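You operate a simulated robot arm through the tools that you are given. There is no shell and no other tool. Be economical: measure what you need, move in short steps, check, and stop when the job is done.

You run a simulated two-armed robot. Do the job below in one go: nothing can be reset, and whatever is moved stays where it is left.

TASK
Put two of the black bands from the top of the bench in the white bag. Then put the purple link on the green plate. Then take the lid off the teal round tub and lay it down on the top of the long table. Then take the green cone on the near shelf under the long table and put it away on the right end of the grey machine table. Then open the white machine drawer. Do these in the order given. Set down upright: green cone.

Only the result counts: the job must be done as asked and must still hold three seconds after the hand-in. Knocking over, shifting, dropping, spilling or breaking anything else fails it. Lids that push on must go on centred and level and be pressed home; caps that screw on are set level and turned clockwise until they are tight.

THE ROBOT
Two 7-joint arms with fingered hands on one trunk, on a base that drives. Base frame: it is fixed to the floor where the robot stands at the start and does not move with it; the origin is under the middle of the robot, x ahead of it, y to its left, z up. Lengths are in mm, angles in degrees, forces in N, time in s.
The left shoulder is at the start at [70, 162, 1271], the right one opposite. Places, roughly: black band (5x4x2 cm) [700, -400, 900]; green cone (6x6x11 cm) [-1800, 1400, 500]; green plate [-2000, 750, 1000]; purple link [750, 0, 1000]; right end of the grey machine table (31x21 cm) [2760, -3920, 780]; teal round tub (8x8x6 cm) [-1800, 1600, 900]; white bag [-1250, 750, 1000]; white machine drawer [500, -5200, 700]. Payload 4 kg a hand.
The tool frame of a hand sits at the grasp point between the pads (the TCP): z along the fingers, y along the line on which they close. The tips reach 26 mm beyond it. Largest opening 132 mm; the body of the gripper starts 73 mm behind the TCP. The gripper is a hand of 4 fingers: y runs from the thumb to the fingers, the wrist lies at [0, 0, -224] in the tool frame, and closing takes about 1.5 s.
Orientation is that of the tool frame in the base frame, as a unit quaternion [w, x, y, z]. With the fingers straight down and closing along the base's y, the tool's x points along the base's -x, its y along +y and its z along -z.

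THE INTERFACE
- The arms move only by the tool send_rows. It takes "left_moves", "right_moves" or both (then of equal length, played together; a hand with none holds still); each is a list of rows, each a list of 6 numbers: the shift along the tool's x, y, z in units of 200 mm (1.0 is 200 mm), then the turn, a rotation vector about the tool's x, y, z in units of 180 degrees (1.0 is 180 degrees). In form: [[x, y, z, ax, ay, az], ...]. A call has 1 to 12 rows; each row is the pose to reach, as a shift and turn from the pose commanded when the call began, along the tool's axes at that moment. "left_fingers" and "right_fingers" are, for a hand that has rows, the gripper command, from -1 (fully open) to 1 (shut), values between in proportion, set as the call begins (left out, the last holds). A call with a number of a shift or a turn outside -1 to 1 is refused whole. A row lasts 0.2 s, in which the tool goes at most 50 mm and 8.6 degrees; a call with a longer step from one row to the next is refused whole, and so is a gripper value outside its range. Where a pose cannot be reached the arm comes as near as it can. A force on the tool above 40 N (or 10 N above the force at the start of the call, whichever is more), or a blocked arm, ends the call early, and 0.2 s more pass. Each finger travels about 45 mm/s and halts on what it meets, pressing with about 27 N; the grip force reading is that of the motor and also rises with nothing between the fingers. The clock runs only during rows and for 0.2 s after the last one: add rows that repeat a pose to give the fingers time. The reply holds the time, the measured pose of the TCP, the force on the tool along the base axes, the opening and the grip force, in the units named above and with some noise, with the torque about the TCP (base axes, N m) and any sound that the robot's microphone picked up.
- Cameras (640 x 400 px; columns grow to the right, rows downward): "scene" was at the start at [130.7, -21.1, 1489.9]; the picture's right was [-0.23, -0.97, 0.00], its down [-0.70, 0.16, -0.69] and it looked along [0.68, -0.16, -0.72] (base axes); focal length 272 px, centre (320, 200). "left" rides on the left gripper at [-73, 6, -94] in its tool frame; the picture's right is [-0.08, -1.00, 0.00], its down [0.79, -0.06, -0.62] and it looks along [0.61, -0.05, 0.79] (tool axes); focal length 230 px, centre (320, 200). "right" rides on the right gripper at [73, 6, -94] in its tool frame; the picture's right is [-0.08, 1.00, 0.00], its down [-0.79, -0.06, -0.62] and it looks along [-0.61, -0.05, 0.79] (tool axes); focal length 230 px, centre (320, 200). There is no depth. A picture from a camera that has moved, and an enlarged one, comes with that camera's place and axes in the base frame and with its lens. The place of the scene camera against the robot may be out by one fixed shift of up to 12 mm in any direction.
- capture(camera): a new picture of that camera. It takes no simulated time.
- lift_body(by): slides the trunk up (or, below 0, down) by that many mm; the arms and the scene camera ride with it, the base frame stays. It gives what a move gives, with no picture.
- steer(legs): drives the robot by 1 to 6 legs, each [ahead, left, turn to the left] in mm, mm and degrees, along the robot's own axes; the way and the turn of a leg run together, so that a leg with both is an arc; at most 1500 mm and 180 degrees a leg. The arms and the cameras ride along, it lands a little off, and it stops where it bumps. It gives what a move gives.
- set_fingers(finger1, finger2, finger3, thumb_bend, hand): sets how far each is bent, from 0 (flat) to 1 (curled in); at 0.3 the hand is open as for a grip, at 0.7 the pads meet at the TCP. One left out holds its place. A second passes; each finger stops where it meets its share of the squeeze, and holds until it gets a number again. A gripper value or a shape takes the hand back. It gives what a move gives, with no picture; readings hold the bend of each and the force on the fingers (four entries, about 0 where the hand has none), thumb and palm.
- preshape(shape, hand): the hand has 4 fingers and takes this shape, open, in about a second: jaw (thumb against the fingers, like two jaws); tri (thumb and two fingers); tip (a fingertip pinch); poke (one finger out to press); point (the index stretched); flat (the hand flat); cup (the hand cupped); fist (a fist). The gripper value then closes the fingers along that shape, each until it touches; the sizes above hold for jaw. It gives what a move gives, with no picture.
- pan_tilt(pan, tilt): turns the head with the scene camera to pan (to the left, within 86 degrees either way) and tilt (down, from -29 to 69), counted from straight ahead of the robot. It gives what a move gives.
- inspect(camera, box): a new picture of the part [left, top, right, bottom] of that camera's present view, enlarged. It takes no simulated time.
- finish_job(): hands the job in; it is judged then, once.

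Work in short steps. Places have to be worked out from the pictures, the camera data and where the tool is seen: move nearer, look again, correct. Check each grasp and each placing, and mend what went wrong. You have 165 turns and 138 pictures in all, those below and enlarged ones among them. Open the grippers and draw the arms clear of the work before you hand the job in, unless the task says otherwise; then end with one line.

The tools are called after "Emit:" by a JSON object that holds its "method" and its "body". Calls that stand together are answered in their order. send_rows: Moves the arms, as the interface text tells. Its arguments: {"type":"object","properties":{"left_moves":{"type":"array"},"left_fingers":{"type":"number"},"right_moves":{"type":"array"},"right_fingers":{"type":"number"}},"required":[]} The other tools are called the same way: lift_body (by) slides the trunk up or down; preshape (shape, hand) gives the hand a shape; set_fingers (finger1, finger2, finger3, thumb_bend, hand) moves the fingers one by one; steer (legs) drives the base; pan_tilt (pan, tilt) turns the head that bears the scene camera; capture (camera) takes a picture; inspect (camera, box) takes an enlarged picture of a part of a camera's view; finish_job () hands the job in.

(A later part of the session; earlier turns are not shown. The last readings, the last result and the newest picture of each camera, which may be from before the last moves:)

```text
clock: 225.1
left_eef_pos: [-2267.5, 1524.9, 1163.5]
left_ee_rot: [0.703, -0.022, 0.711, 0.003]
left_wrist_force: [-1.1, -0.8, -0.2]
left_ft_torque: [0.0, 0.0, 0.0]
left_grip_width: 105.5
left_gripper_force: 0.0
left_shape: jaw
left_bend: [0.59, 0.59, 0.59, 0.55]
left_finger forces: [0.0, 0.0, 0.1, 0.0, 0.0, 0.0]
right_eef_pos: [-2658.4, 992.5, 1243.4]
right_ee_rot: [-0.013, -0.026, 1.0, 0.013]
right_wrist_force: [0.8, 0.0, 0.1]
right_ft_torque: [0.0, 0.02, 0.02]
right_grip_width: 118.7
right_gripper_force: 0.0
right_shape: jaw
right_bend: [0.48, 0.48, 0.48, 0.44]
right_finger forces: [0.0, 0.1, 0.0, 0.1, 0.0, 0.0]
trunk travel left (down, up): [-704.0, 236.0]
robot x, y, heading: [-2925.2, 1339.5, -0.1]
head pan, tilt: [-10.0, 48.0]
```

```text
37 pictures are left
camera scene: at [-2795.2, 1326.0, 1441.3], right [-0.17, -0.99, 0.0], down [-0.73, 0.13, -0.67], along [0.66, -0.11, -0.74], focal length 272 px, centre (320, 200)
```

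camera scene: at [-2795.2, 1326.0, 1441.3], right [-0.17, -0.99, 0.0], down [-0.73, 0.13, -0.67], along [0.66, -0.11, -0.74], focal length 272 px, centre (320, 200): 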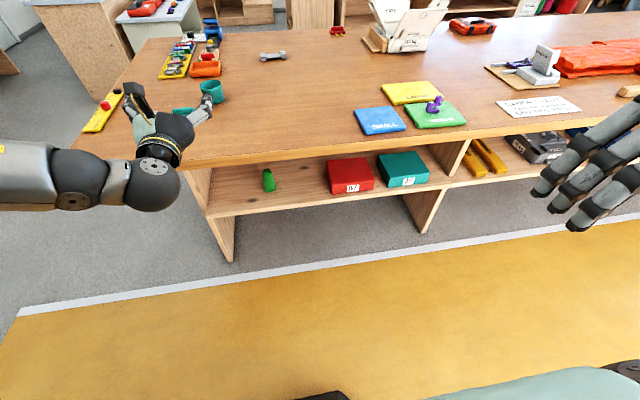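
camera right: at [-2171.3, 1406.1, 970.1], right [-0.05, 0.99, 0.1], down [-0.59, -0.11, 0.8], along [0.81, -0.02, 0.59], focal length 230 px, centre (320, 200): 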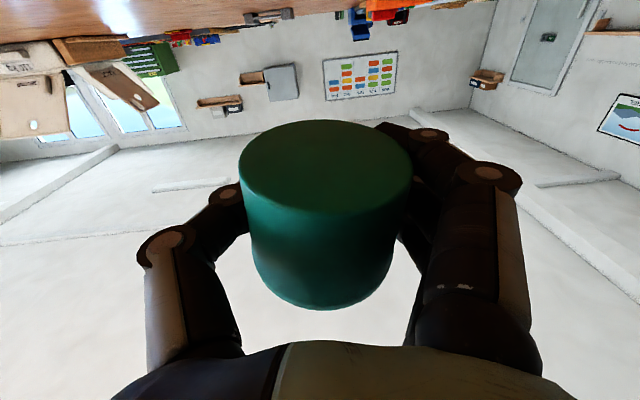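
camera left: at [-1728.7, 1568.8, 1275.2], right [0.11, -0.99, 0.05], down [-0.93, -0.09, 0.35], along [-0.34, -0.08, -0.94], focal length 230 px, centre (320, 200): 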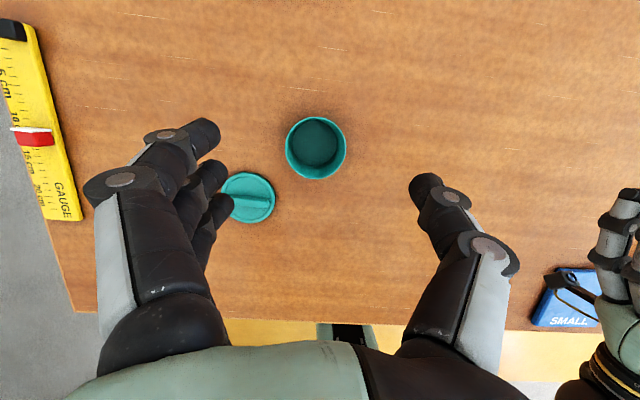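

The cone stands on the shelf, left of the red box. I'll align y, lower the trunk 600 mm so the hand is at shelf height outside the table, and view it from the left hand camera.

Emit:
{"method": "send_rows", "body": {"right_moves": [[0.15, 0, 0, 0, 0, 0], [0.3, 0, 0, 0, 0, 0], [0.3, 0, 0, 0, 0, 0]]}}

Emit:
{"method": "steer", "body": {"legs": [[0, -118, 0]]}}

Emit:
{"method": "lift_body", "body": {"by": -600}}

Emit:
{"method": "capture", "body": {"camera": "left"}}

Emit:
{"method": "capture", "body": {"camera": "scene"}}

```text
clock: 225.9
left_eef_pos: [-2266.9, 1525.3, 1162.0]
left_ee_rot: [0.703, -0.021, 0.711, 0.003]
left_wrist_force: [-0.5, -0.7, -0.1]
left_ft_torque: [-0.03, -0.03, 0.01]
left_grip_width: 105.6
left_gripper_force: 0.1
left_shape: jaw
left_bend: [0.59, 0.59, 0.59, 0.55]
left_finger forces: [0.0, 0.0, 0.0, 0.1, 0.0, 0.1]
right_eef_pos: [-2715.8, 990.9, 1242.9]
right_ee_rot: [-0.014, -0.026, 0.999, 0.013]
right_wrist_force: [-0.1, 0.8, -0.3]
right_ft_torque: [-0.02, 0.02, 0.02]
right_grip_width: 118.7
right_gripper_force: 0.1
right_shape: jaw
right_bend: [0.48, 0.48, 0.48, 0.44]
right_finger forces: [0.0, 0.1, 0.0, 0.0, 0.0, 0.0]
right hand out of reach, approached as far as the arm can: row 2, 3
trunk travel left (down, up): [-704.0, 236.0]
robot x, y, heading: [-2928.7, 1344.0, 0.4]
head pan, tilt: [-10.0, 48.0]
```

```text
clock: 227.1
left_eef_pos: [-2267.9, 1410.1, 1163.0]
left_ee_rot: [0.703, -0.022, 0.711, 0.003]
left_wrist_force: [-0.3, 0.2, 0.0]
left_ft_torque: [-0.01, 0.04, -0.01]
left_grip_width: 105.2
left_gripper_force: 0.0
left_shape: jaw
left_bend: [0.59, 0.59, 0.59, 0.55]
left_finger forces: [0.0, 0.1, 0.1, 0.1, 0.0, 0.0]
right_eef_pos: [-2717.2, 877.0, 1244.5]
right_ee_rot: [-0.013, -0.025, 1.0, 0.011]
right_wrist_force: [0.1, 0.6, 0.5]
right_ft_torque: [0.03, 0.0, -0.01]
right_grip_width: 118.3
right_gripper_force: 0.0
right_shape: jaw
right_bend: [0.48, 0.48, 0.48, 0.44]
right_finger forces: [0.0, 0.1, 0.0, 0.0, 0.0, 0.0]
trunk travel left (down, up): [-704.0, 236.0]
robot x, y, heading: [-2923.5, 1224.5, 0.3]
head pan, tilt: [-10.0, 48.0]
```

```text
refused: -600 is not a number from -400 to 400
```

```text
36 pictures are left
camera left: at [-2360.7, 1414.1, 1238.5], right [0.04, -0.99, 0.1], down [-0.62, -0.11, -0.78], along [0.78, -0.03, -0.62], focal length 230 px, centre (320, 200)
```

left: 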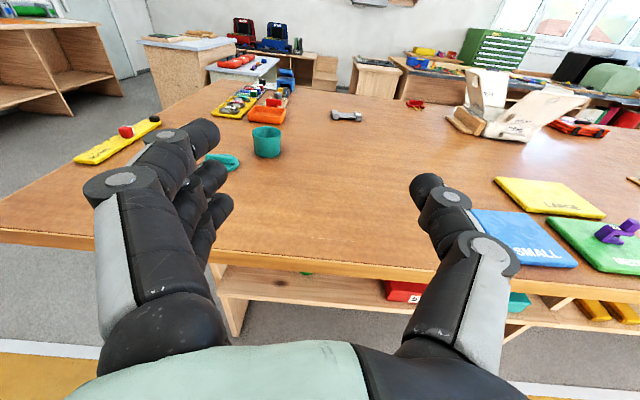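

```text
35 pictures are left
camera scene: at [-2795.7, 1210.3, 1441.4], right [-0.17, -0.99, 0.0], down [-0.73, 0.13, -0.67], along [0.66, -0.11, -0.74], focal length 272 px, centre (320, 200)
```

scene: 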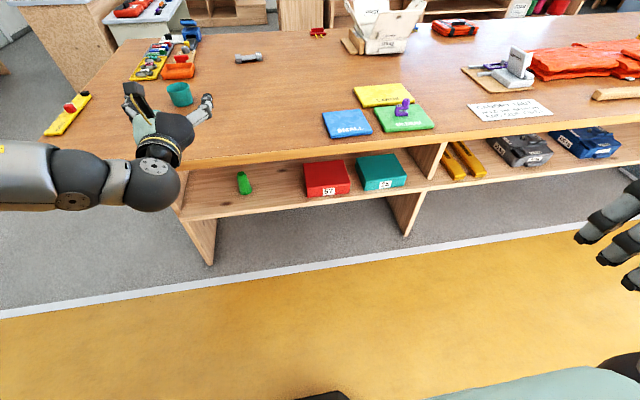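

lift_body is limited to 400 per call. The two sightings give the cone at about (-1832, 1411, z≈540). I'll lower in two calls.

Emit:
{"method": "lift_body", "body": {"by": -400}}

Emit:
{"method": "lift_body", "body": {"by": -190}}

Emit:
{"method": "capture", "body": {"camera": "left"}}

```text
clock: 231.0
left_eef_pos: [-2267.5, 1410.0, 764.2]
left_ee_rot: [0.703, -0.023, 0.711, 0.005]
left_wrist_force: [0.1, -0.7, -0.8]
left_ft_torque: [0.02, -0.03, -0.02]
left_grip_width: 105.5
left_gripper_force: 0.1
left_shape: jaw
left_bend: [0.59, 0.59, 0.59, 0.55]
left_finger forces: [0.0, 0.0, 0.1, 0.0, 0.0, 0.1]
right_eef_pos: [-2717.7, 875.6, 843.2]
right_ee_rot: [-0.013, -0.025, 1.0, 0.012]
right_wrist_force: [0.3, 0.8, 0.1]
right_ft_torque: [0.01, 0.01, 0.01]
right_grip_width: 118.7
right_gripper_force: 0.0
right_shape: jaw
right_bend: [0.48, 0.48, 0.48, 0.44]
right_finger forces: [0.0, 0.0, 0.0, 0.0, 0.0, 0.1]
trunk travel left (down, up): [-304.0, 636.0]
robot x, y, heading: [-2924.4, 1225.1, 0.3]
head pan, tilt: [-10.0, 48.0]
```

```text
clock: 233.1
left_eef_pos: [-2267.7, 1408.4, 572.8]
left_ee_rot: [0.703, -0.022, 0.71, 0.005]
left_wrist_force: [0.3, -0.5, -0.3]
left_ft_torque: [-0.01, -0.01, 0.01]
left_grip_width: 105.5
left_gripper_force: 0.0
left_shape: jaw
left_bend: [0.59, 0.59, 0.59, 0.55]
left_finger forces: [0.1, 0.1, 0.0, 0.1, 0.0, 0.0]
right_eef_pos: [-2717.9, 874.7, 651.7]
right_ee_rot: [-0.013, -0.025, 1.0, 0.011]
right_wrist_force: [0.2, -0.3, 0.1]
right_ft_torque: [0.01, 0.0, -0.04]
right_grip_width: 118.5
right_gripper_force: 0.1
right_shape: jaw
right_bend: [0.48, 0.48, 0.48, 0.44]
right_finger forces: [0.0, 0.0, 0.0, 0.0, 0.1, 0.0]
trunk travel left (down, up): [-114.0, 826.0]
robot x, y, heading: [-2926.0, 1223.9, 0.5]
head pan, tilt: [-10.0, 48.0]
```

```text
34 pictures are left
camera left: at [-2361.0, 1412.9, 648.9], right [0.04, -0.99, 0.1], down [-0.62, -0.11, -0.78], along [0.78, -0.03, -0.62], focal length 230 px, centre (320, 200)
```

left: 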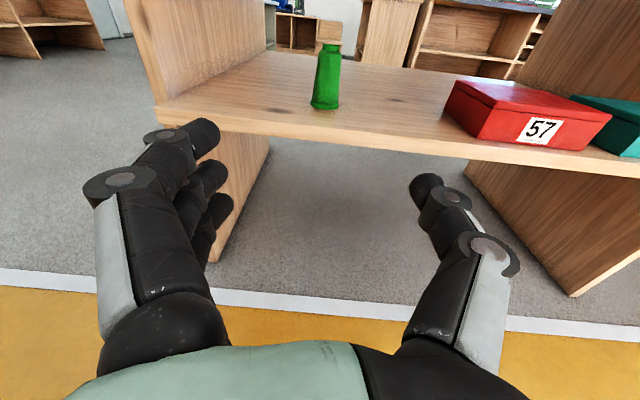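

Cone base is near (-1860, 1409) on a shelf at z≈500. I'll lower another 25 mm and drive forward 290 mm, then look again.

Emit:
{"method": "lift_body", "body": {"by": -22}}

Emit:
{"method": "steer", "body": {"legs": [[0, 0, -0.5], [285, 0, 0]]}}

Emit:
{"method": "capture", "body": {"camera": "left"}}

```text
clock: 233.7
left_eef_pos: [-2267.7, 1408.7, 553.0]
left_ee_rot: [0.703, -0.023, 0.711, 0.005]
left_wrist_force: [0.0, -0.1, -0.4]
left_ft_torque: [0.01, -0.03, 0.01]
left_grip_width: 105.4
left_gripper_force: 0.0
left_shape: jaw
left_bend: [0.59, 0.59, 0.59, 0.55]
left_finger forces: [0.0, 0.0, 0.0, 0.0, 0.0, 0.0]
right_eef_pos: [-2716.8, 875.6, 631.8]
right_ee_rot: [-0.014, -0.026, 1.0, 0.012]
right_wrist_force: [0.3, 0.6, 0.4]
right_ft_torque: [0.02, 0.01, -0.01]
right_grip_width: 118.9
right_gripper_force: 0.0
right_shape: jaw
right_bend: [0.48, 0.48, 0.48, 0.44]
right_finger forces: [0.0, 0.0, 0.0, 0.0, 0.1, 0.1]
trunk travel left (down, up): [-92.0, 848.0]
robot x, y, heading: [-2926.5, 1222.8, 0.3]
head pan, tilt: [-10.0, 48.0]
```

```text
clock: 236.0
left_eef_pos: [-1982.0, 1399.0, 550.4]
left_ee_rot: [0.703, -0.018, 0.711, 0.0]
left_wrist_force: [-0.6, -0.2, -0.1]
left_ft_torque: [0.02, 0.01, 0.01]
left_grip_width: 105.4
left_gripper_force: 0.0
left_shape: jaw
left_bend: [0.59, 0.59, 0.59, 0.55]
left_finger forces: [0.0, 0.0, 0.0, 0.1, 0.0, 0.0]
right_eef_pos: [-2438.0, 871.7, 630.6]
right_ee_rot: [-0.014, -0.02, 1.0, 0.012]
right_wrist_force: [-0.6, 0.0, -0.3]
right_ft_torque: [0.02, -0.03, 0.01]
right_grip_width: 118.8
right_gripper_force: 0.1
right_shape: jaw
right_bend: [0.48, 0.48, 0.48, 0.44]
right_finger forces: [0.0, 0.0, 0.0, 0.1, 0.0, 0.1]
trunk travel left (down, up): [-92.0, 848.0]
robot x, y, heading: [-2641.2, 1220.9, -0.6]
head pan, tilt: [-10.0, 48.0]
```

```text
33 pictures are left
camera left: at [-2074.7, 1404.1, 626.7], right [0.03, -0.99, 0.1], down [-0.62, -0.1, -0.78], along [0.78, -0.04, -0.62], focal length 230 px, centre (320, 200)
```

left: 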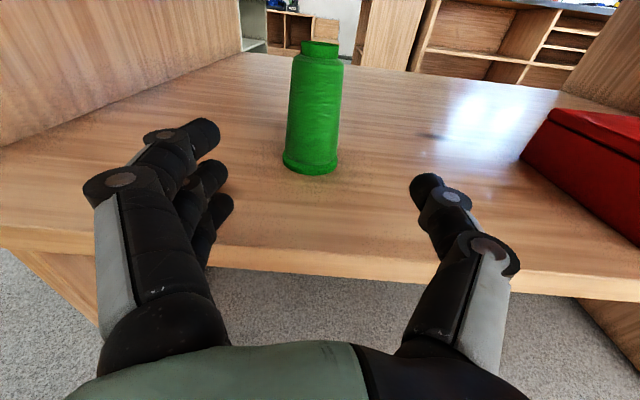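

Cone at (-1856, 1408). I'll shift the hand 10 mm left, drive in the last 120 mm, and close.

Emit:
{"method": "send_rows", "body": {"left_moves": [[0, 0.05, 0, 0, 0, 0], [0, 0.05, 0, 0, 0, 0]]}}

Emit:
{"method": "steer", "body": {"legs": [[122, 0, 0]]}}

Emit:
{"method": "capture", "body": {"camera": "left"}}

```text
clock: 236.6
left_eef_pos: [-1981.8, 1410.4, 550.9]
left_ee_rot: [0.703, -0.018, 0.711, 0.0]
left_wrist_force: [-0.6, -0.2, 0.5]
left_ft_torque: [-0.03, 0.03, 0.03]
left_grip_width: 105.5
left_gripper_force: 0.0
left_shape: jaw
left_bend: [0.59, 0.59, 0.59, 0.55]
left_finger forces: [0.0, 0.0, 0.1, 0.0, 0.0, 0.1]
right_eef_pos: [-2437.6, 870.9, 629.6]
right_ee_rot: [-0.013, -0.021, 1.0, 0.012]
right_wrist_force: [0.2, 0.5, 0.4]
right_ft_torque: [-0.03, -0.02, -0.04]
right_grip_width: 118.5
right_gripper_force: 0.1
right_shape: jaw
right_bend: [0.48, 0.48, 0.48, 0.44]
right_finger forces: [0.0, 0.1, 0.1, 0.0, 0.0, 0.0]
trunk travel left (down, up): [-92.0, 848.0]
robot x, y, heading: [-2641.5, 1221.0, -0.7]
head pan, tilt: [-10.0, 48.0]
```

```text
clock: 237.9
left_eef_pos: [-1860.5, 1408.0, 551.5]
left_ee_rot: [0.703, -0.018, 0.711, 0.0]
left_wrist_force: [-1.1, 0.1, -0.2]
left_ft_torque: [-0.02, -0.02, 0.0]
left_grip_width: 105.7
left_gripper_force: 0.0
left_shape: jaw
left_bend: [0.59, 0.59, 0.59, 0.55]
left_finger forces: [0.0, 0.0, 0.1, 0.0, 0.0, 0.0]
right_eef_pos: [-2318.0, 868.7, 630.4]
right_ee_rot: [-0.013, -0.019, 1.0, 0.011]
right_wrist_force: [0.3, 0.1, -0.9]
right_ft_torque: [-0.01, 0.01, -0.01]
right_grip_width: 118.7
right_gripper_force: 0.2
right_shape: jaw
right_bend: [0.48, 0.48, 0.48, 0.44]
right_finger forces: [0.0, 0.0, 0.1, 0.1, 0.0, 0.0]
trunk travel left (down, up): [-92.0, 848.0]
robot x, y, heading: [-2521.3, 1219.1, -0.5]
head pan, tilt: [-10.0, 48.0]
```

```text
32 pictures are left
camera left: at [-1954.4, 1413.1, 626.6], right [0.03, -0.99, 0.1], down [-0.62, -0.1, -0.78], along [0.78, -0.04, -0.62], focal length 230 px, centre (320, 200)
```

left: 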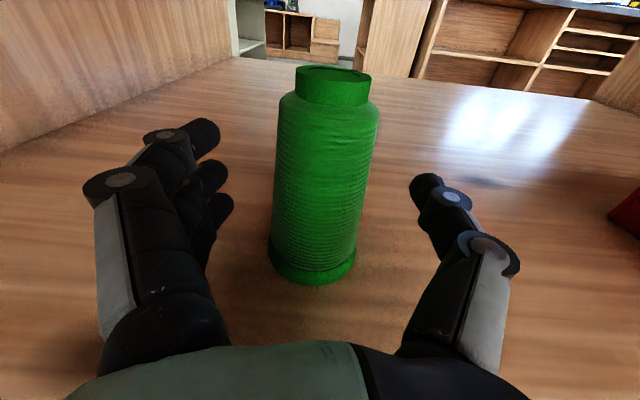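

The cone is centred between fingers and thumb. Closing.

Emit:
{"method": "send_rows", "body": {"left_moves": [[0, 0, 0, 0, 0, 0], [0, 0, 0, 0, 0, 0], [0, 0, 0, 0, 0, 0], [0, 0, 0, 0, 0, 0], [0, 0, 0, 0, 0, 0], [0, 0, 0, 0, 0, 0], [0, 0, 0, 0, 0, 0], [0, 0, 0, 0, 0, 0]], "left_fingers": 1}}

Emit:
{"method": "lift_body", "body": {"by": 40}}

Emit:
{"method": "capture", "body": {"camera": "left"}}

```text
clock: 239.7
left_eef_pos: [-1860.3, 1407.2, 550.5]
left_ee_rot: [0.703, -0.018, 0.711, 0.0]
left_wrist_force: [1.2, -0.1, 0.4]
left_ft_torque: [-0.01, 0.0, 0.05]
left_grip_width: 43.6
left_gripper_force: 26.6
left_shape: jaw
left_bend: [0.73, 0.74, 0.73, 0.7]
left_finger forces: [8.3, 8.2, 8.0, 0.1, 24.1, 0.0]
right_eef_pos: [-2317.7, 868.8, 630.9]
right_ee_rot: [-0.014, -0.02, 1.0, 0.012]
right_wrist_force: [0.2, -0.3, 0.6]
right_ft_torque: [0.0, 0.01, 0.01]
right_grip_width: 118.9
right_gripper_force: 0.0
right_shape: jaw
right_bend: [0.48, 0.48, 0.48, 0.44]
right_finger forces: [0.0, 0.0, 0.0, 0.0, 0.0, 0.0]
trunk travel left (down, up): [-92.0, 848.0]
robot x, y, heading: [-2521.1, 1225.1, -0.4]
head pan, tilt: [-10.0, 48.0]
```

```text
clock: 240.5
left_eef_pos: [-1861.5, 1407.8, 590.7]
left_ee_rot: [0.703, -0.019, 0.711, 0.001]
left_wrist_force: [-0.4, -0.5, -1.7]
left_ft_torque: [-0.03, 0.02, -0.01]
left_grip_width: 43.9
left_gripper_force: 27.6
left_shape: jaw
left_bend: [0.73, 0.74, 0.73, 0.7]
left_finger forces: [8.3, 8.0, 8.0, 0.1, 24.2, 0.1]
right_eef_pos: [-2317.7, 868.9, 670.3]
right_ee_rot: [-0.013, -0.021, 1.0, 0.012]
right_wrist_force: [-0.6, -0.7, -0.3]
right_ft_torque: [0.0, 0.02, -0.01]
right_grip_width: 118.9
right_gripper_force: 0.1
right_shape: jaw
right_bend: [0.48, 0.48, 0.48, 0.44]
right_finger forces: [0.1, 0.0, 0.0, 0.0, 0.0, 0.1]
trunk travel left (down, up): [-132.0, 808.0]
robot x, y, heading: [-2520.4, 1220.3, -0.5]
head pan, tilt: [-10.0, 48.0]
```

```text
31 pictures are left
camera left: at [-1954.3, 1413.1, 666.4], right [0.03, -0.99, 0.1], down [-0.62, -0.1, -0.78], along [0.78, -0.04, -0.62], focal length 230 px, centre (320, 200)
```

left: 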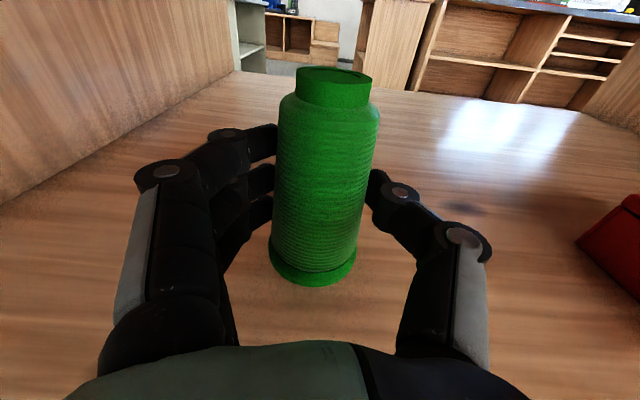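

The cone is gripped upright. I'll back out from under the table, raise the trunk, turn to face -y and survey the route.

Emit:
{"method": "steer", "body": {"legs": [[-520, 0, 0]]}}

Emit:
{"method": "lift_body", "body": {"by": 400}}

Emit:
{"method": "steer", "body": {"legs": [[0, 0, -89.5]]}}

Emit:
{"method": "pan_tilt", "body": {"pan": 15, "tilt": 12}}

Emit:
{"method": "capture", "body": {"camera": "scene"}}

```text
clock: 243.5
left_eef_pos: [-2373.6, 1413.2, 592.4]
left_ee_rot: [0.703, -0.019, 0.711, 0.001]
left_wrist_force: [0.9, -0.3, -1.4]
left_ft_torque: [-0.03, 0.02, 0.02]
left_grip_width: 43.5
left_gripper_force: 27.4
left_shape: jaw
left_bend: [0.73, 0.74, 0.73, 0.7]
left_finger forces: [8.0, 8.1, 7.9, 0.0, 24.2, 0.0]
right_eef_pos: [-2831.1, 873.7, 672.1]
right_ee_rot: [-0.013, -0.021, 1.0, 0.012]
right_wrist_force: [0.4, 0.2, 0.1]
right_ft_torque: [0.01, -0.01, 0.0]
right_grip_width: 118.6
right_gripper_force: 0.1
right_shape: jaw
right_bend: [0.48, 0.48, 0.48, 0.44]
right_finger forces: [0.1, 0.1, 0.0, 0.1, 0.0, 0.0]
trunk travel left (down, up): [-132.0, 808.0]
robot x, y, heading: [-3033.0, 1224.3, -0.7]
head pan, tilt: [-10.0, 48.0]
```

```text
clock: 247.3
left_eef_pos: [-2375.0, 1413.2, 991.5]
left_ee_rot: [0.703, -0.018, 0.711, 0.0]
left_wrist_force: [0.1, 0.2, -1.9]
left_ft_torque: [0.0, -0.03, -0.02]
left_grip_width: 43.6
left_gripper_force: 27.0
left_shape: jaw
left_bend: [0.73, 0.74, 0.73, 0.7]
left_finger forces: [8.2, 8.0, 7.8, 0.0, 24.1, 0.1]
right_eef_pos: [-2829.6, 874.3, 1071.0]
right_ee_rot: [-0.014, -0.021, 1.0, 0.012]
right_wrist_force: [-0.1, 0.1, 0.0]
right_ft_torque: [0.01, 0.0, 0.0]
right_grip_width: 118.6
right_gripper_force: 0.0
right_shape: jaw
right_bend: [0.48, 0.48, 0.48, 0.44]
right_finger forces: [0.0, 0.0, 0.0, 0.1, 0.0, 0.0]
trunk travel left (down, up): [-532.0, 408.0]
robot x, y, heading: [-3033.7, 1226.6, -0.3]
head pan, tilt: [-10.0, 48.0]
```

```text
clock: 251.5
left_eef_pos: [-2841.8, 566.7, 991.7]
left_ee_rot: [0.5, 0.487, 0.518, -0.494]
left_wrist_force: [-0.6, -0.8, -1.0]
left_ft_torque: [-0.01, -0.02, 0.0]
left_grip_width: 43.6
left_gripper_force: 26.6
left_shape: jaw
left_bend: [0.73, 0.74, 0.73, 0.7]
left_finger forces: [8.2, 7.9, 7.8, 0.0, 24.1, 0.0]
right_eef_pos: [-3385.3, 1018.8, 1071.1]
right_ee_rot: [-0.001, 0.689, 0.724, 0.018]
right_wrist_force: [-0.1, 0.4, -1.0]
right_ft_torque: [-0.01, 0.0, 0.02]
right_grip_width: 118.6
right_gripper_force: 0.1
right_shape: jaw
right_bend: [0.48, 0.48, 0.48, 0.44]
right_finger forces: [0.1, 0.0, 0.0, 0.0, 0.0, 0.0]
trunk travel left (down, up): [-532.0, 408.0]
robot x, y, heading: [-3033.6, 1225.8, -90.1]
head pan, tilt: [-10.0, 48.0]
```

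```text
clock: 252.5
left_eef_pos: [-2842.2, 566.8, 990.8]
left_ee_rot: [0.499, 0.488, 0.518, -0.495]
left_wrist_force: [-0.3, -0.2, -0.4]
left_ft_torque: [0.04, -0.01, 0.01]
left_grip_width: 43.4
left_gripper_force: 26.3
left_shape: jaw
left_bend: [0.73, 0.74, 0.73, 0.7]
left_finger forces: [8.2, 8.0, 7.9, 0.1, 24.2, 0.0]
right_eef_pos: [-3385.3, 1018.3, 1070.5]
right_ee_rot: [-0.001, 0.689, 0.724, 0.018]
right_wrist_force: [0.0, 0.0, -0.2]
right_ft_torque: [-0.01, -0.01, -0.03]
right_grip_width: 118.5
right_gripper_force: 0.1
right_shape: jaw
right_bend: [0.48, 0.48, 0.48, 0.44]
right_finger forces: [0.0, 0.1, 0.1, 0.0, 0.0, 0.0]
trunk travel left (down, up): [-532.0, 408.0]
robot x, y, heading: [-3034.4, 1228.1, -90.1]
head pan, tilt: [15.0, 12.0]
```

```text
30 pictures are left
camera scene: at [-3008.5, 1083.1, 1325.2], right [-0.97, -0.26, 0.0], down [-0.05, 0.2, -0.98], along [0.25, -0.94, -0.21], focal length 272 px, centre (320, 200)
```

scene: 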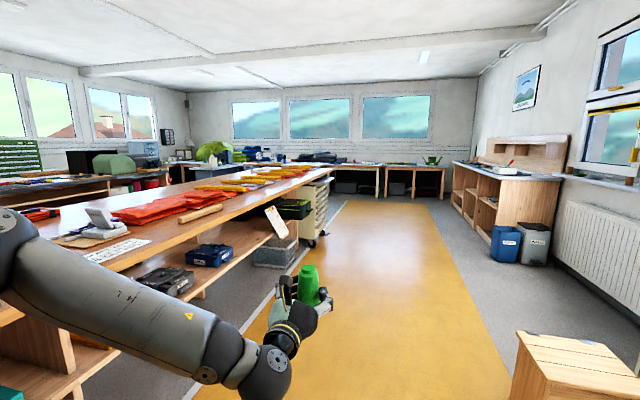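

The aisle toward the window wall is clear. I'll drive down it in stages and look toward the machine table.

Emit:
{"method": "steer", "body": {"legs": [[1500, 60, 0], [1500, 0, 0.5], [1200, 0, 0]]}}

Emit:
{"method": "pan_tilt", "body": {"pan": 60, "tilt": 12}}

Emit:
{"method": "capture", "body": {"camera": "scene"}}

```text
refused: leg 1 is longer than a leg can be; nothing moved
```

```text
clock: 253.7
left_eef_pos: [-2842.7, 567.8, 991.0]
left_ee_rot: [0.5, 0.488, 0.516, -0.495]
left_wrist_force: [0.7, 0.8, -2.5]
left_ft_torque: [0.03, 0.06, -0.02]
left_grip_width: 43.6
left_gripper_force: 27.1
left_shape: jaw
left_bend: [0.73, 0.74, 0.73, 0.7]
left_finger forces: [8.2, 8.0, 7.9, 0.0, 24.0, 0.1]
right_eef_pos: [-3384.7, 1019.1, 1069.6]
right_ee_rot: [-0.001, 0.688, 0.725, 0.018]
right_wrist_force: [0.5, 0.4, 0.4]
right_ft_torque: [0.0, 0.0, 0.01]
right_grip_width: 118.8
right_gripper_force: 0.2
right_shape: jaw
right_bend: [0.48, 0.48, 0.48, 0.44]
right_finger forces: [0.0, 0.0, 0.0, 0.0, 0.1, 0.0]
trunk travel left (down, up): [-532.0, 408.0]
robot x, y, heading: [-3038.0, 1227.7, -90.0]
head pan, tilt: [60.0, 12.0]
```

```text
29 pictures are left
camera scene: at [-2951.8, 1126.5, 1325.3], right [-0.5, -0.87, 0.0], down [-0.18, 0.1, -0.98], along [0.85, -0.49, -0.21], focal length 272 px, centre (320, 200)
```

scene: 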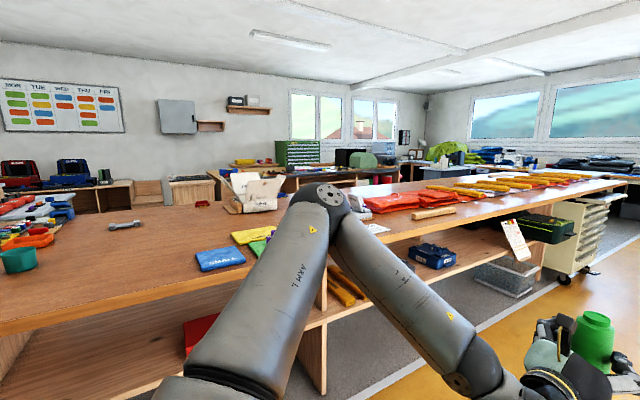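

The first leg was too long. I'll retry with straight legs.

Emit:
{"method": "steer", "body": {"legs": [[1450, 0, 0], [1450, 0, 0], [1300, 0, 0]]}}

Emit:
{"method": "capture", "body": {"camera": "scene"}}

```text
clock: 273.7
left_eef_pos: [-2881.9, -3606.7, 990.8]
left_ee_rot: [0.501, 0.485, 0.52, -0.493]
left_wrist_force: [-0.6, -0.1, -2.5]
left_ft_torque: [0.06, 0.04, -0.02]
left_grip_width: 43.7
left_gripper_force: 26.8
left_shape: jaw
left_bend: [0.73, 0.74, 0.73, 0.7]
left_finger forces: [8.2, 8.0, 7.9, 0.0, 24.0, 0.0]
right_eef_pos: [-3426.7, -3157.9, 1071.1]
right_ee_rot: [-0.001, 0.687, 0.726, 0.017]
right_wrist_force: [-0.3, -0.1, 0.5]
right_ft_torque: [0.03, -0.02, 0.02]
right_grip_width: 118.8
right_gripper_force: 0.2
right_shape: jaw
right_bend: [0.48, 0.48, 0.48, 0.44]
right_finger forces: [0.1, 0.1, 0.0, 0.0, 0.0, 0.0]
trunk travel left (down, up): [-532.0, 408.0]
robot x, y, heading: [-3078.3, -2949.0, -89.7]
head pan, tilt: [60.0, 12.0]
```

```text
28 pictures are left
camera scene: at [-2994.2, -3048.1, 1325.3], right [-0.49, -0.87, 0.0], down [-0.18, 0.1, -0.98], along [0.85, -0.48, -0.21], focal length 272 px, centre (320, 200)
```

scene: 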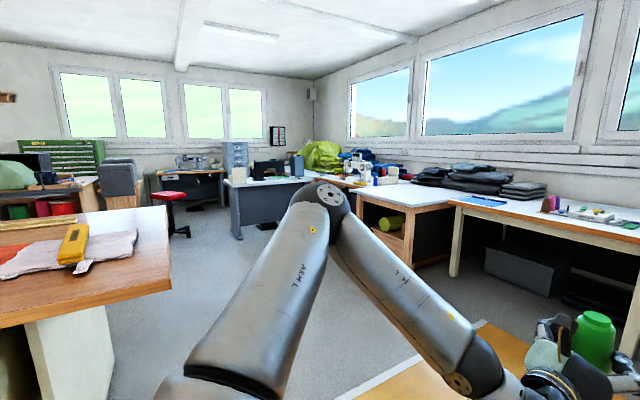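

Past the long table's end. The grey machine table should be in the far corner to the +x side. I'll advance, turn to face +x, and drive about 2 m for a closer look.

Emit:
{"method": "steer", "body": {"legs": [[800, 0, 0], [0, 0, 89.7], [1450, 0, 0], [900, 0, 0]]}}

Emit:
{"method": "pan_tilt", "body": {"pan": 0, "tilt": 18}}

Emit:
{"method": "capture", "body": {"camera": "scene"}}

```text
clock: 292.9
left_eef_pos: [-75.9, -3538.5, 990.4]
left_ee_rot: [0.703, -0.03, 0.711, 0.012]
left_wrist_force: [0.1, -0.4, -1.6]
left_ft_torque: [0.03, 0.0, -0.02]
left_grip_width: 43.7
left_gripper_force: 26.7
left_shape: jaw
left_bend: [0.73, 0.74, 0.73, 0.7]
left_finger forces: [8.2, 8.0, 7.9, 0.0, 23.9, 0.0]
right_eef_pos: [-514.9, -4091.0, 1071.4]
right_ee_rot: [-0.014, -0.038, 0.999, 0.012]
right_wrist_force: [-0.1, -0.9, 0.1]
right_ft_torque: [0.01, 0.03, 0.02]
right_grip_width: 118.5
right_gripper_force: 0.0
right_shape: jaw
right_bend: [0.48, 0.48, 0.48, 0.44]
right_finger forces: [0.0, 0.0, 0.1, 0.1, 0.0, 0.0]
trunk travel left (down, up): [-532.0, 408.0]
robot x, y, heading: [-731.4, -3747.5, 1.5]
head pan, tilt: [60.0, 12.0]
```

```text
clock: 294.2
left_eef_pos: [-76.7, -3538.3, 992.9]
left_ee_rot: [0.703, -0.03, 0.711, 0.012]
left_wrist_force: [-0.3, -0.2, -1.4]
left_ft_torque: [0.0, 0.04, -0.01]
left_grip_width: 43.5
left_gripper_force: 27.1
left_shape: jaw
left_bend: [0.73, 0.74, 0.73, 0.7]
left_finger forces: [8.2, 8.1, 7.9, 0.0, 24.1, 0.0]
right_eef_pos: [-515.0, -4090.1, 1070.6]
right_ee_rot: [-0.013, -0.036, 0.999, 0.011]
right_wrist_force: [-0.2, -0.3, 0.5]
right_ft_torque: [0.0, -0.01, 0.0]
right_grip_width: 118.5
right_gripper_force: 0.1
right_shape: jaw
right_bend: [0.48, 0.48, 0.48, 0.44]
right_finger forces: [0.0, 0.1, 0.0, 0.0, 0.0, 0.1]
trunk travel left (down, up): [-532.0, 408.0]
robot x, y, heading: [-730.3, -3746.2, 1.2]
head pan, tilt: [0.0, 18.0]
```

```text
27 pictures are left
camera scene: at [-584.7, -3744.8, 1315.5], right [0.02, -1.0, 0.0], down [-0.31, -0.01, -0.95], along [0.95, 0.02, -0.31], focal length 272 px, centre (320, 200)
```

scene: 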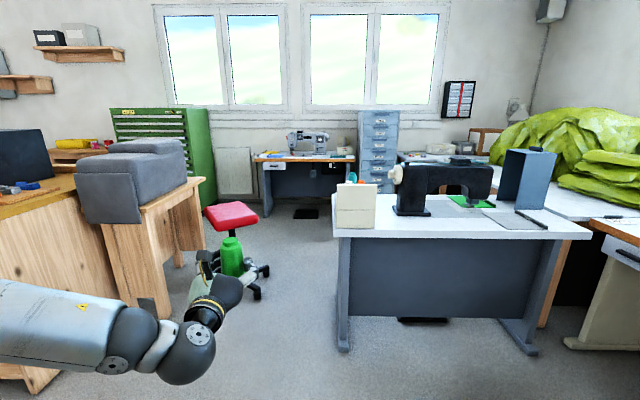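

The far table with the silver machine (right end near (2800, -3930)) is the target. The gap between the red stool and the front desk is tight, so I'll zoom in on it.

Emit:
{"method": "inspect", "body": {"camera": "scene", "box": [190, 130, 430, 370]}}

```text
1.67 times, centred on (310, 250) of scene
camera zoom: at [-584.7, -3744.8, 1315.5], right [0.02, -1.0, 0.0], down [-0.31, -0.01, -0.95], along [0.95, 0.02, -0.31], focal length 453 px, centre (337, 117)
```

zoom: 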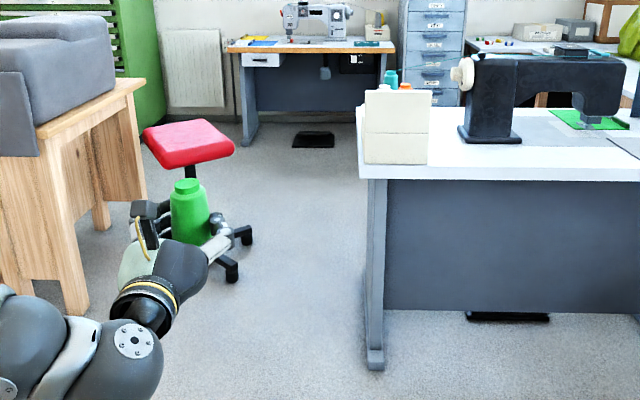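

The base is about 565 mm wide and the gap about 575 mm, so I need better measurements. I'll raise the arms, move up to the mouth of the gap and look down at the desk foot and stool legs.

Emit:
{"method": "lift_body", "body": {"by": 150}}

Emit:
{"method": "steer", "body": {"legs": [[0, 0, -1.3], [0, 205, 0], [900, 0, 0]]}}

Emit:
{"method": "pan_tilt", "body": {"pan": 0, "tilt": 50}}

Emit:
{"method": "capture", "body": {"camera": "scene"}}

```text
clock: 296.0
left_eef_pos: [-76.1, -3538.3, 1141.5]
left_ee_rot: [0.703, -0.03, 0.711, 0.012]
left_wrist_force: [1.3, -0.1, -1.6]
left_ft_torque: [0.02, 0.02, 0.0]
left_grip_width: 44.0
left_gripper_force: 27.8
left_shape: jaw
left_bend: [0.73, 0.74, 0.73, 0.7]
left_finger forces: [8.2, 8.0, 7.9, 0.0, 24.0, 0.0]
right_eef_pos: [-514.7, -4091.4, 1219.6]
right_ee_rot: [-0.013, -0.037, 0.999, 0.012]
right_wrist_force: [-0.2, -0.3, 0.1]
right_ft_torque: [-0.01, -0.03, 0.03]
right_grip_width: 118.8
right_gripper_force: 0.1
right_shape: jaw
right_bend: [0.48, 0.48, 0.48, 0.44]
right_finger forces: [0.0, 0.1, 0.0, 0.1, 0.1, 0.1]
trunk travel left (down, up): [-682.0, 258.0]
robot x, y, heading: [-729.1, -3747.4, 1.4]
head pan, tilt: [0.0, 18.0]
```

```text
clock: 302.2
left_eef_pos: [813.8, -3332.0, 1141.2]
left_ee_rot: [0.703, -0.027, 0.711, 0.008]
left_wrist_force: [0.9, 0.1, -1.7]
left_ft_torque: [0.03, 0.0, 0.01]
left_grip_width: 43.3
left_gripper_force: 26.8
left_shape: jaw
left_bend: [0.73, 0.74, 0.73, 0.7]
left_finger forces: [8.1, 8.1, 7.8, 0.0, 24.0, 0.1]
right_eef_pos: [368.5, -3881.8, 1221.7]
right_ee_rot: [-0.014, -0.031, 0.999, 0.012]
right_wrist_force: [-0.1, -0.3, 0.2]
right_ft_torque: [-0.01, 0.0, -0.03]
right_grip_width: 118.5
right_gripper_force: 0.1
right_shape: jaw
right_bend: [0.48, 0.48, 0.48, 0.44]
right_finger forces: [0.0, 0.1, 0.0, 0.1, 0.0, 0.1]
trunk travel left (down, up): [-682.0, 258.0]
robot x, y, heading: [161.7, -3535.9, 0.8]
head pan, tilt: [0.0, 18.0]
```

```text
clock: 303.2
left_eef_pos: [814.0, -3332.4, 1141.7]
left_ee_rot: [0.703, -0.026, 0.711, 0.008]
left_wrist_force: [0.2, -0.3, -1.0]
left_ft_torque: [0.0, 0.0, -0.02]
left_grip_width: 43.5
left_gripper_force: 26.6
left_shape: jaw
left_bend: [0.73, 0.74, 0.73, 0.7]
left_finger forces: [8.3, 8.1, 7.9, 0.0, 24.1, 0.0]
right_eef_pos: [369.1, -3882.1, 1220.5]
right_ee_rot: [-0.014, -0.032, 0.999, 0.012]
right_wrist_force: [-0.3, 0.5, 0.7]
right_ft_torque: [-0.01, 0.03, 0.0]
right_grip_width: 118.9
right_gripper_force: 0.0
right_shape: jaw
right_bend: [0.48, 0.48, 0.48, 0.44]
right_finger forces: [0.0, 0.0, 0.0, 0.1, 0.0, 0.0]
trunk travel left (down, up): [-682.0, 258.0]
robot x, y, heading: [159.4, -3534.2, 0.7]
head pan, tilt: [0.0, 50.0]
```

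```text
25 pictures are left
camera scene: at [286.7, -3534.4, 1416.8], right [0.01, -1.0, 0.0], down [-0.77, -0.01, -0.64], along [0.64, 0.01, -0.77], focal length 272 px, centre (320, 200)
```

scene: 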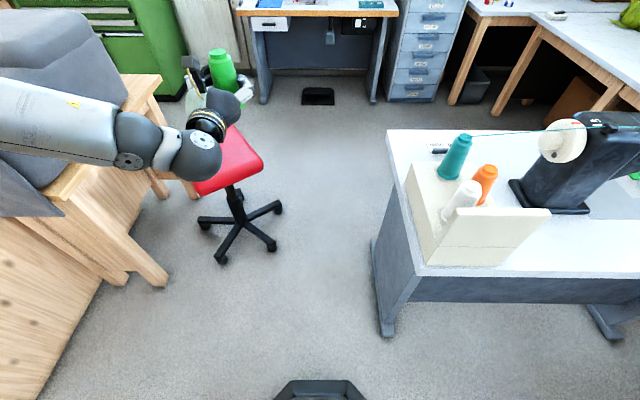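

Stool casters reach y≈-3260 and the desk foot side is y≈-3828. I'll hug the desk side at y≈-3548, go forward 330 mm and check both clearances looking straight down.

Emit:
{"method": "steer", "body": {"legs": [[0, 0, -0.7], [0, -13, 0], [330, 0, 0]]}}

Emit:
{"method": "pan_tilt", "body": {"pan": 0, "tilt": 69}}

Emit:
{"method": "capture", "body": {"camera": "scene"}}

```text
clock: 306.1
left_eef_pos: [1142.1, -3354.7, 1142.2]
left_ee_rot: [0.703, -0.02, 0.711, 0.002]
left_wrist_force: [1.0, -0.1, -2.0]
left_ft_torque: [0.0, 0.01, 0.0]
left_grip_width: 43.6
left_gripper_force: 26.9
left_shape: jaw
left_bend: [0.73, 0.74, 0.73, 0.7]
left_finger forces: [8.2, 8.1, 8.0, 0.0, 24.1, 0.0]
right_eef_pos: [690.5, -3898.1, 1220.3]
right_ee_rot: [-0.013, -0.024, 1.0, 0.011]
right_wrist_force: [0.1, -0.3, 0.8]
right_ft_torque: [0.0, 0.04, 0.0]
right_grip_width: 118.8
right_gripper_force: 0.0
right_shape: jaw
right_bend: [0.48, 0.48, 0.48, 0.44]
right_finger forces: [0.0, 0.0, 0.0, 0.0, 0.0, 0.0]
trunk travel left (down, up): [-682.0, 258.0]
robot x, y, heading: [484.9, -3548.8, -0.1]
head pan, tilt: [0.0, 50.0]
```

```text
clock: 306.9
left_eef_pos: [1143.4, -3353.9, 1141.3]
left_ee_rot: [0.703, -0.022, 0.711, 0.004]
left_wrist_force: [-0.2, 0.6, -1.2]
left_ft_torque: [0.01, 0.02, -0.01]
left_grip_width: 43.3
left_gripper_force: 26.6
left_shape: jaw
left_bend: [0.73, 0.74, 0.73, 0.7]
left_finger forces: [8.2, 8.1, 7.9, 0.1, 24.0, 0.1]
right_eef_pos: [691.3, -3897.7, 1220.2]
right_ee_rot: [-0.013, -0.024, 1.0, 0.012]
right_wrist_force: [0.2, 0.0, -0.4]
right_ft_torque: [-0.02, 0.01, -0.02]
right_grip_width: 119.0
right_gripper_force: 0.1
right_shape: jaw
right_bend: [0.48, 0.48, 0.48, 0.44]
right_finger forces: [0.1, 0.1, 0.0, 0.1, 0.0, 0.1]
trunk travel left (down, up): [-682.0, 258.0]
robot x, y, heading: [484.5, -3544.8, -0.2]
head pan, tilt: [0.0, 68.8]
```

```text
24 pictures are left
camera scene: at [592.8, -3549.1, 1394.8], right [0.0, -1.0, 0.0], down [-0.93, 0.0, -0.36], along [0.36, 0.0, -0.93], focal length 272 px, centre (320, 200)
```

scene: 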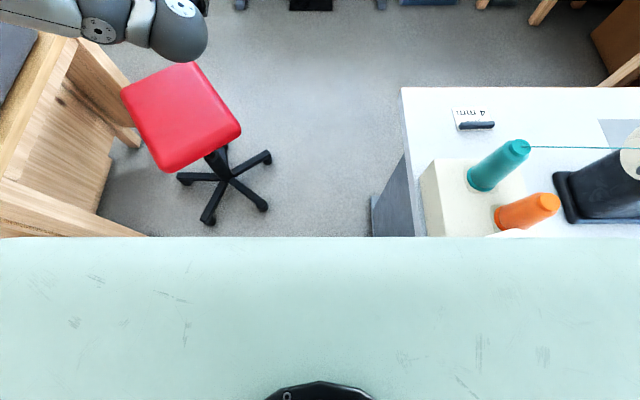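

The gap is about 552 mm. I'll creep 150 mm forward along the desk foot; whether the base is stopped there will tell me its true half-width.

Emit:
{"method": "steer", "body": {"legs": [[155, 0, 0]]}}

```text
clock: 308.3
left_eef_pos: [1293.7, -3349.9, 1141.8]
left_ee_rot: [0.703, -0.017, 0.711, -0.003]
left_wrist_force: [-0.1, -0.4, -1.1]
left_ft_torque: [0.0, 0.0, -0.03]
left_grip_width: 43.3
left_gripper_force: 26.7
left_shape: jaw
left_bend: [0.73, 0.74, 0.73, 0.7]
left_finger forces: [8.3, 8.2, 7.9, 0.1, 24.2, 0.1]
right_eef_pos: [832.2, -3884.6, 1222.7]
right_ee_rot: [-0.012, -0.016, 1.0, 0.012]
right_wrist_force: [-0.5, 1.4, -0.2]
right_ft_torque: [-0.02, -0.01, 0.02]
right_grip_width: 118.6
right_gripper_force: 0.0
right_shape: jaw
right_bend: [0.48, 0.48, 0.48, 0.44]
right_finger forces: [0.0, 0.1, 0.0, 0.1, 0.0, 0.0]
trunk travel left (down, up): [-682.0, 258.0]
robot x, y, heading: [632.6, -3532.8, -1.1]
head pan, tilt: [0.0, 68.8]
```

It passed but drifted 13 mm left. I'll strafe 15 mm right to see whether the desk foot limits me.

Emit:
{"method": "steer", "body": {"legs": [[0, 0, 1.1], [0, -22, 0]]}}

Emit:
{"method": "capture", "body": {"camera": "scene"}}

```text
clock: 309.4
left_eef_pos: [1292.6, -3338.4, 1141.1]
left_ee_rot: [0.702, -0.024, 0.712, 0.004]
left_wrist_force: [-0.8, 0.5, -1.7]
left_ft_torque: [0.0, 0.03, 0.05]
left_grip_width: 43.4
left_gripper_force: 26.8
left_shape: jaw
left_bend: [0.73, 0.74, 0.73, 0.7]
left_finger forces: [8.3, 8.1, 7.9, 0.0, 24.2, 0.0]
right_eef_pos: [841.3, -3881.2, 1221.6]
right_ee_rot: [-0.013, -0.027, 0.999, 0.012]
right_wrist_force: [-0.7, -1.1, 0.6]
right_ft_torque: [-0.03, 0.01, 0.01]
right_grip_width: 118.5
right_gripper_force: 0.1
right_shape: jaw
right_bend: [0.48, 0.48, 0.48, 0.44]
right_finger forces: [0.0, 0.0, 0.1, 0.0, 0.0, 0.0]
trunk travel left (down, up): [-682.0, 258.0]
robot x, y, heading: [634.0, -3527.0, 0.4]
head pan, tilt: [0.0, 68.8]
stopped in leg 2: the robot was blocked; the commanded pose is now the measured one
```

```text
23 pictures are left
camera scene: at [742.1, -3534.5, 1394.8], right [0.0, -1.0, 0.0], down [-0.93, 0.0, -0.36], along [0.36, 0.0, -0.93], focal length 272 px, centre (320, 200)
```

scene: 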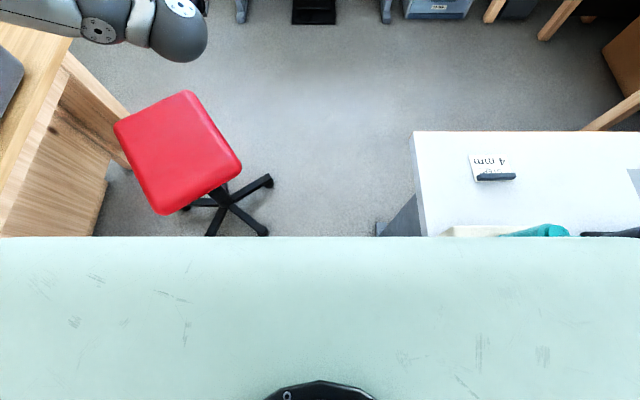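

The base is blocked by the desk here while the stool still needs about 30 mm more, so the gap is impassable. I'll back out and go round via the aisle between the bench and the long table, then behind the bench.

Emit:
{"method": "steer", "body": {"legs": [[0, 12, 0], [-1000, 0, 0], [0, 0, 89.6]]}}

Emit:
{"method": "pan_tilt", "body": {"pan": -10, "tilt": 15}}

Emit:
{"method": "capture", "body": {"camera": "scene"}}

```text
clock: 318.7
left_eef_pos: [-547.3, -2863.7, 1140.5]
left_ee_rot: [-0.493, 0.52, -0.486, -0.5]
left_wrist_force: [-0.8, -0.6, -1.6]
left_ft_torque: [-0.02, 0.03, 0.04]
left_grip_width: 43.6
left_gripper_force: 27.2
left_shape: jaw
left_bend: [0.73, 0.74, 0.73, 0.71]
left_finger forces: [8.2, 8.0, 7.8, 0.0, 23.9, 0.0]
right_eef_pos: [-2.1, -3313.3, 1220.4]
right_ee_rot: [0.016, 0.727, -0.687, 0.0]
right_wrist_force: [-0.7, 0.1, -0.1]
right_ft_torque: [0.01, 0.05, 0.01]
right_grip_width: 118.7
right_gripper_force: 0.0
right_shape: jaw
right_bend: [0.48, 0.48, 0.48, 0.44]
right_finger forces: [0.0, 0.1, 0.0, 0.1, 0.0, 0.0]
trunk travel left (down, up): [-682.0, 258.0]
robot x, y, heading: [-350.1, -3521.1, 90.4]
head pan, tilt: [0.0, 68.8]
```

```text
clock: 320.0
left_eef_pos: [-547.5, -2865.5, 1140.3]
left_ee_rot: [-0.493, 0.521, -0.485, -0.5]
left_wrist_force: [-0.9, 0.3, -1.5]
left_ft_torque: [-0.04, 0.02, 0.01]
left_grip_width: 43.5
left_gripper_force: 27.6
left_shape: jaw
left_bend: [0.73, 0.74, 0.73, 0.71]
left_finger forces: [8.3, 8.0, 7.8, 0.1, 24.0, 0.0]
right_eef_pos: [-1.0, -3312.9, 1221.6]
right_ee_rot: [0.017, 0.727, -0.687, 0.0]
right_wrist_force: [-0.2, -0.2, 0.3]
right_ft_torque: [0.0, 0.0, 0.03]
right_grip_width: 118.6
right_gripper_force: 0.1
right_shape: jaw
right_bend: [0.48, 0.48, 0.48, 0.44]
right_finger forces: [0.1, 0.0, 0.0, 0.0, 0.0, 0.1]
trunk travel left (down, up): [-682.0, 258.0]
robot x, y, heading: [-351.4, -3522.4, 90.4]
head pan, tilt: [-10.0, 15.0]
```

```text
22 pictures are left
camera scene: at [-334.1, -3382.1, 1470.3], right [0.99, -0.17, 0.0], down [-0.04, -0.26, -0.97], along [0.16, 0.95, -0.26], focal length 272 px, centre (320, 200)
```

scene: 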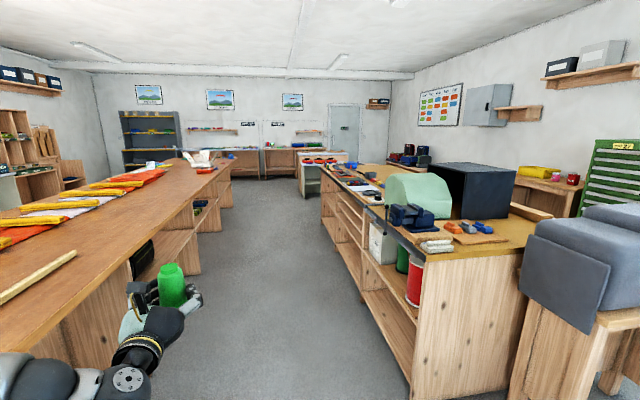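

The aisle is clear. I'll drive north along it to y≈1560, turn to face +x and look across behind the bench.

Emit:
{"method": "steer", "body": {"legs": [[0, 0, -0.4], [1450, 0, 0], [1450, 0, 0], [1450, 0, 0], [720, 0, 0], [0, 0, -90]]}}

Emit:
{"method": "pan_tilt", "body": {"pan": -8, "tilt": 20}}

Emit:
{"method": "capture", "body": {"camera": "scene"}}

```text
clock: 348.5
left_eef_pos: [263.0, 1766.5, 1140.2]
left_ee_rot: [0.702, -0.034, 0.711, 0.016]
left_wrist_force: [0.2, 0.6, -0.9]
left_ft_torque: [-0.03, 0.0, 0.01]
left_grip_width: 43.3
left_gripper_force: 27.3
left_shape: jaw
left_bend: [0.73, 0.74, 0.73, 0.71]
left_finger forces: [8.3, 8.0, 7.8, 0.1, 23.8, 0.0]
right_eef_pos: [-170.8, 1208.0, 1220.5]
right_ee_rot: [-0.012, -0.042, 0.999, 0.011]
right_wrist_force: [-0.3, 0.4, -0.2]
right_ft_torque: [0.01, 0.0, -0.02]
right_grip_width: 118.7
right_gripper_force: 0.1
right_shape: jaw
right_bend: [0.48, 0.48, 0.48, 0.44]
right_finger forces: [0.1, 0.0, 0.0, 0.0, 0.0, 0.1]
trunk travel left (down, up): [-682.0, 258.0]
robot x, y, heading: [-386.4, 1553.6, 1.8]
head pan, tilt: [-10.0, 15.0]
```

```text
clock: 349.1
left_eef_pos: [263.0, 1766.3, 1140.9]
left_ee_rot: [0.702, -0.034, 0.711, 0.015]
left_wrist_force: [0.7, -0.2, -1.4]
left_ft_torque: [0.0, 0.02, 0.0]
left_grip_width: 43.5
left_gripper_force: 26.8
left_shape: jaw
left_bend: [0.73, 0.74, 0.73, 0.71]
left_finger forces: [8.2, 8.0, 7.8, 0.0, 23.9, 0.0]
right_eef_pos: [-170.7, 1208.2, 1220.1]
right_ee_rot: [-0.012, -0.042, 0.999, 0.013]
right_wrist_force: [0.1, -0.9, 0.3]
right_ft_torque: [-0.01, 0.0, -0.01]
right_grip_width: 118.8
right_gripper_force: 0.2
right_shape: jaw
right_bend: [0.48, 0.48, 0.48, 0.44]
right_finger forces: [0.1, 0.1, 0.1, 0.1, 0.1, 0.0]
trunk travel left (down, up): [-682.0, 258.0]
robot x, y, heading: [-389.4, 1556.1, 1.8]
head pan, tilt: [-8.0, 20.0]
```

```text
21 pictures are left
camera scene: at [-244.1, 1541.5, 1462.3], right [-0.11, -0.99, 0.0], down [-0.34, 0.04, -0.94], along [0.93, -0.1, -0.34], focal length 272 px, centre (320, 200)
```

scene: 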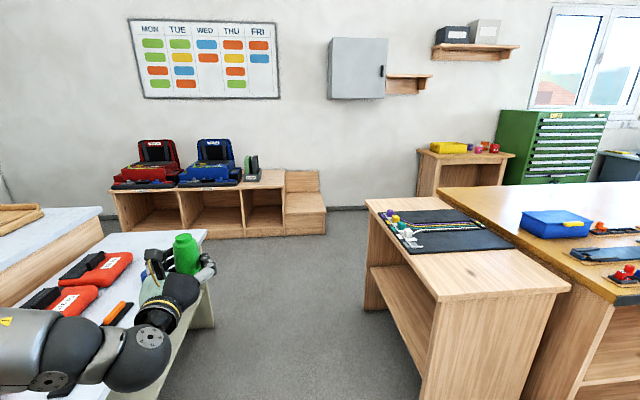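

The gap between the white table and the mat table is about 850 mm, centred near y≈1530. I'll drive through to x≈2050, turn to face -y, and look.

Emit:
{"method": "steer", "body": {"legs": [[0, 0, -1.8], [0, -25, 0], [1450, 0, 0], [990, 0, 0], [0, 0, -90]]}}

Emit:
{"method": "pan_tilt", "body": {"pan": 0, "tilt": 18}}

Emit:
{"method": "capture", "body": {"camera": "scene"}}

```text
clock: 365.8
left_eef_pos: [2263.6, 879.9, 1140.9]
left_ee_rot: [0.498, 0.489, 0.517, -0.495]
left_wrist_force: [0.7, 0.1, -1.9]
left_ft_torque: [0.04, 0.0, 0.02]
left_grip_width: 43.1
left_gripper_force: 27.3
left_shape: jaw
left_bend: [0.73, 0.74, 0.73, 0.71]
left_finger forces: [8.2, 8.0, 7.9, 0.0, 24.0, 0.1]
right_eef_pos: [1722.8, 1332.2, 1220.0]
right_ee_rot: [-0.001, 0.69, 0.724, 0.017]
right_wrist_force: [0.6, 0.3, 0.6]
right_ft_torque: [0.02, 0.0, -0.01]
right_grip_width: 119.0
right_gripper_force: 0.1
right_shape: jaw
right_bend: [0.48, 0.48, 0.48, 0.44]
right_finger forces: [0.0, 0.0, 0.0, 0.1, 0.1, 0.0]
trunk travel left (down, up): [-682.0, 258.0]
robot x, y, heading: [2074.5, 1537.0, -90.3]
head pan, tilt: [-8.0, 20.0]
```

```text
clock: 366.5
left_eef_pos: [2264.1, 879.9, 1139.7]
left_ee_rot: [0.498, 0.489, 0.518, -0.495]
left_wrist_force: [-0.9, 0.4, -1.4]
left_ft_torque: [0.02, 0.0, -0.01]
left_grip_width: 43.4
left_gripper_force: 27.2
left_shape: jaw
left_bend: [0.73, 0.74, 0.73, 0.71]
left_finger forces: [8.4, 8.0, 7.8, 0.1, 23.8, 0.1]
right_eef_pos: [1723.1, 1332.7, 1220.1]
right_ee_rot: [0.0, 0.691, 0.723, 0.018]
right_wrist_force: [0.1, -0.3, 0.6]
right_ft_torque: [0.0, -0.01, -0.01]
right_grip_width: 118.9
right_gripper_force: 0.0
right_shape: jaw
right_bend: [0.48, 0.48, 0.48, 0.44]
right_finger forces: [0.1, 0.0, 0.0, 0.0, 0.1, 0.1]
trunk travel left (down, up): [-682.0, 258.0]
robot x, y, heading: [2073.4, 1540.2, -90.5]
head pan, tilt: [0.0, 18.0]
```

```text
20 pictures are left
camera scene: at [2074.8, 1392.6, 1465.5], right [-1.0, 0.0, 0.0], down [0.0, 0.31, -0.95], along [0.0, -0.95, -0.31], focal length 272 px, centre (320, 200)
```

scene: 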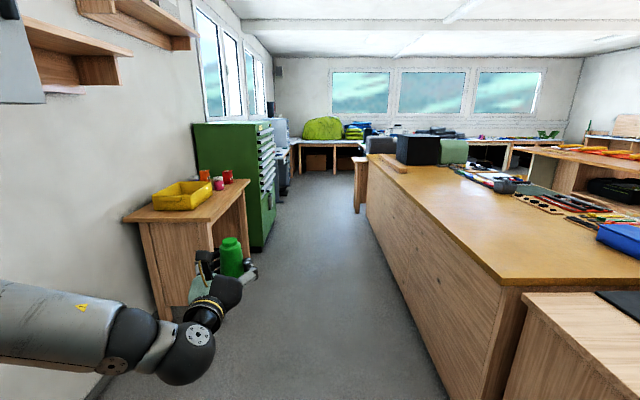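

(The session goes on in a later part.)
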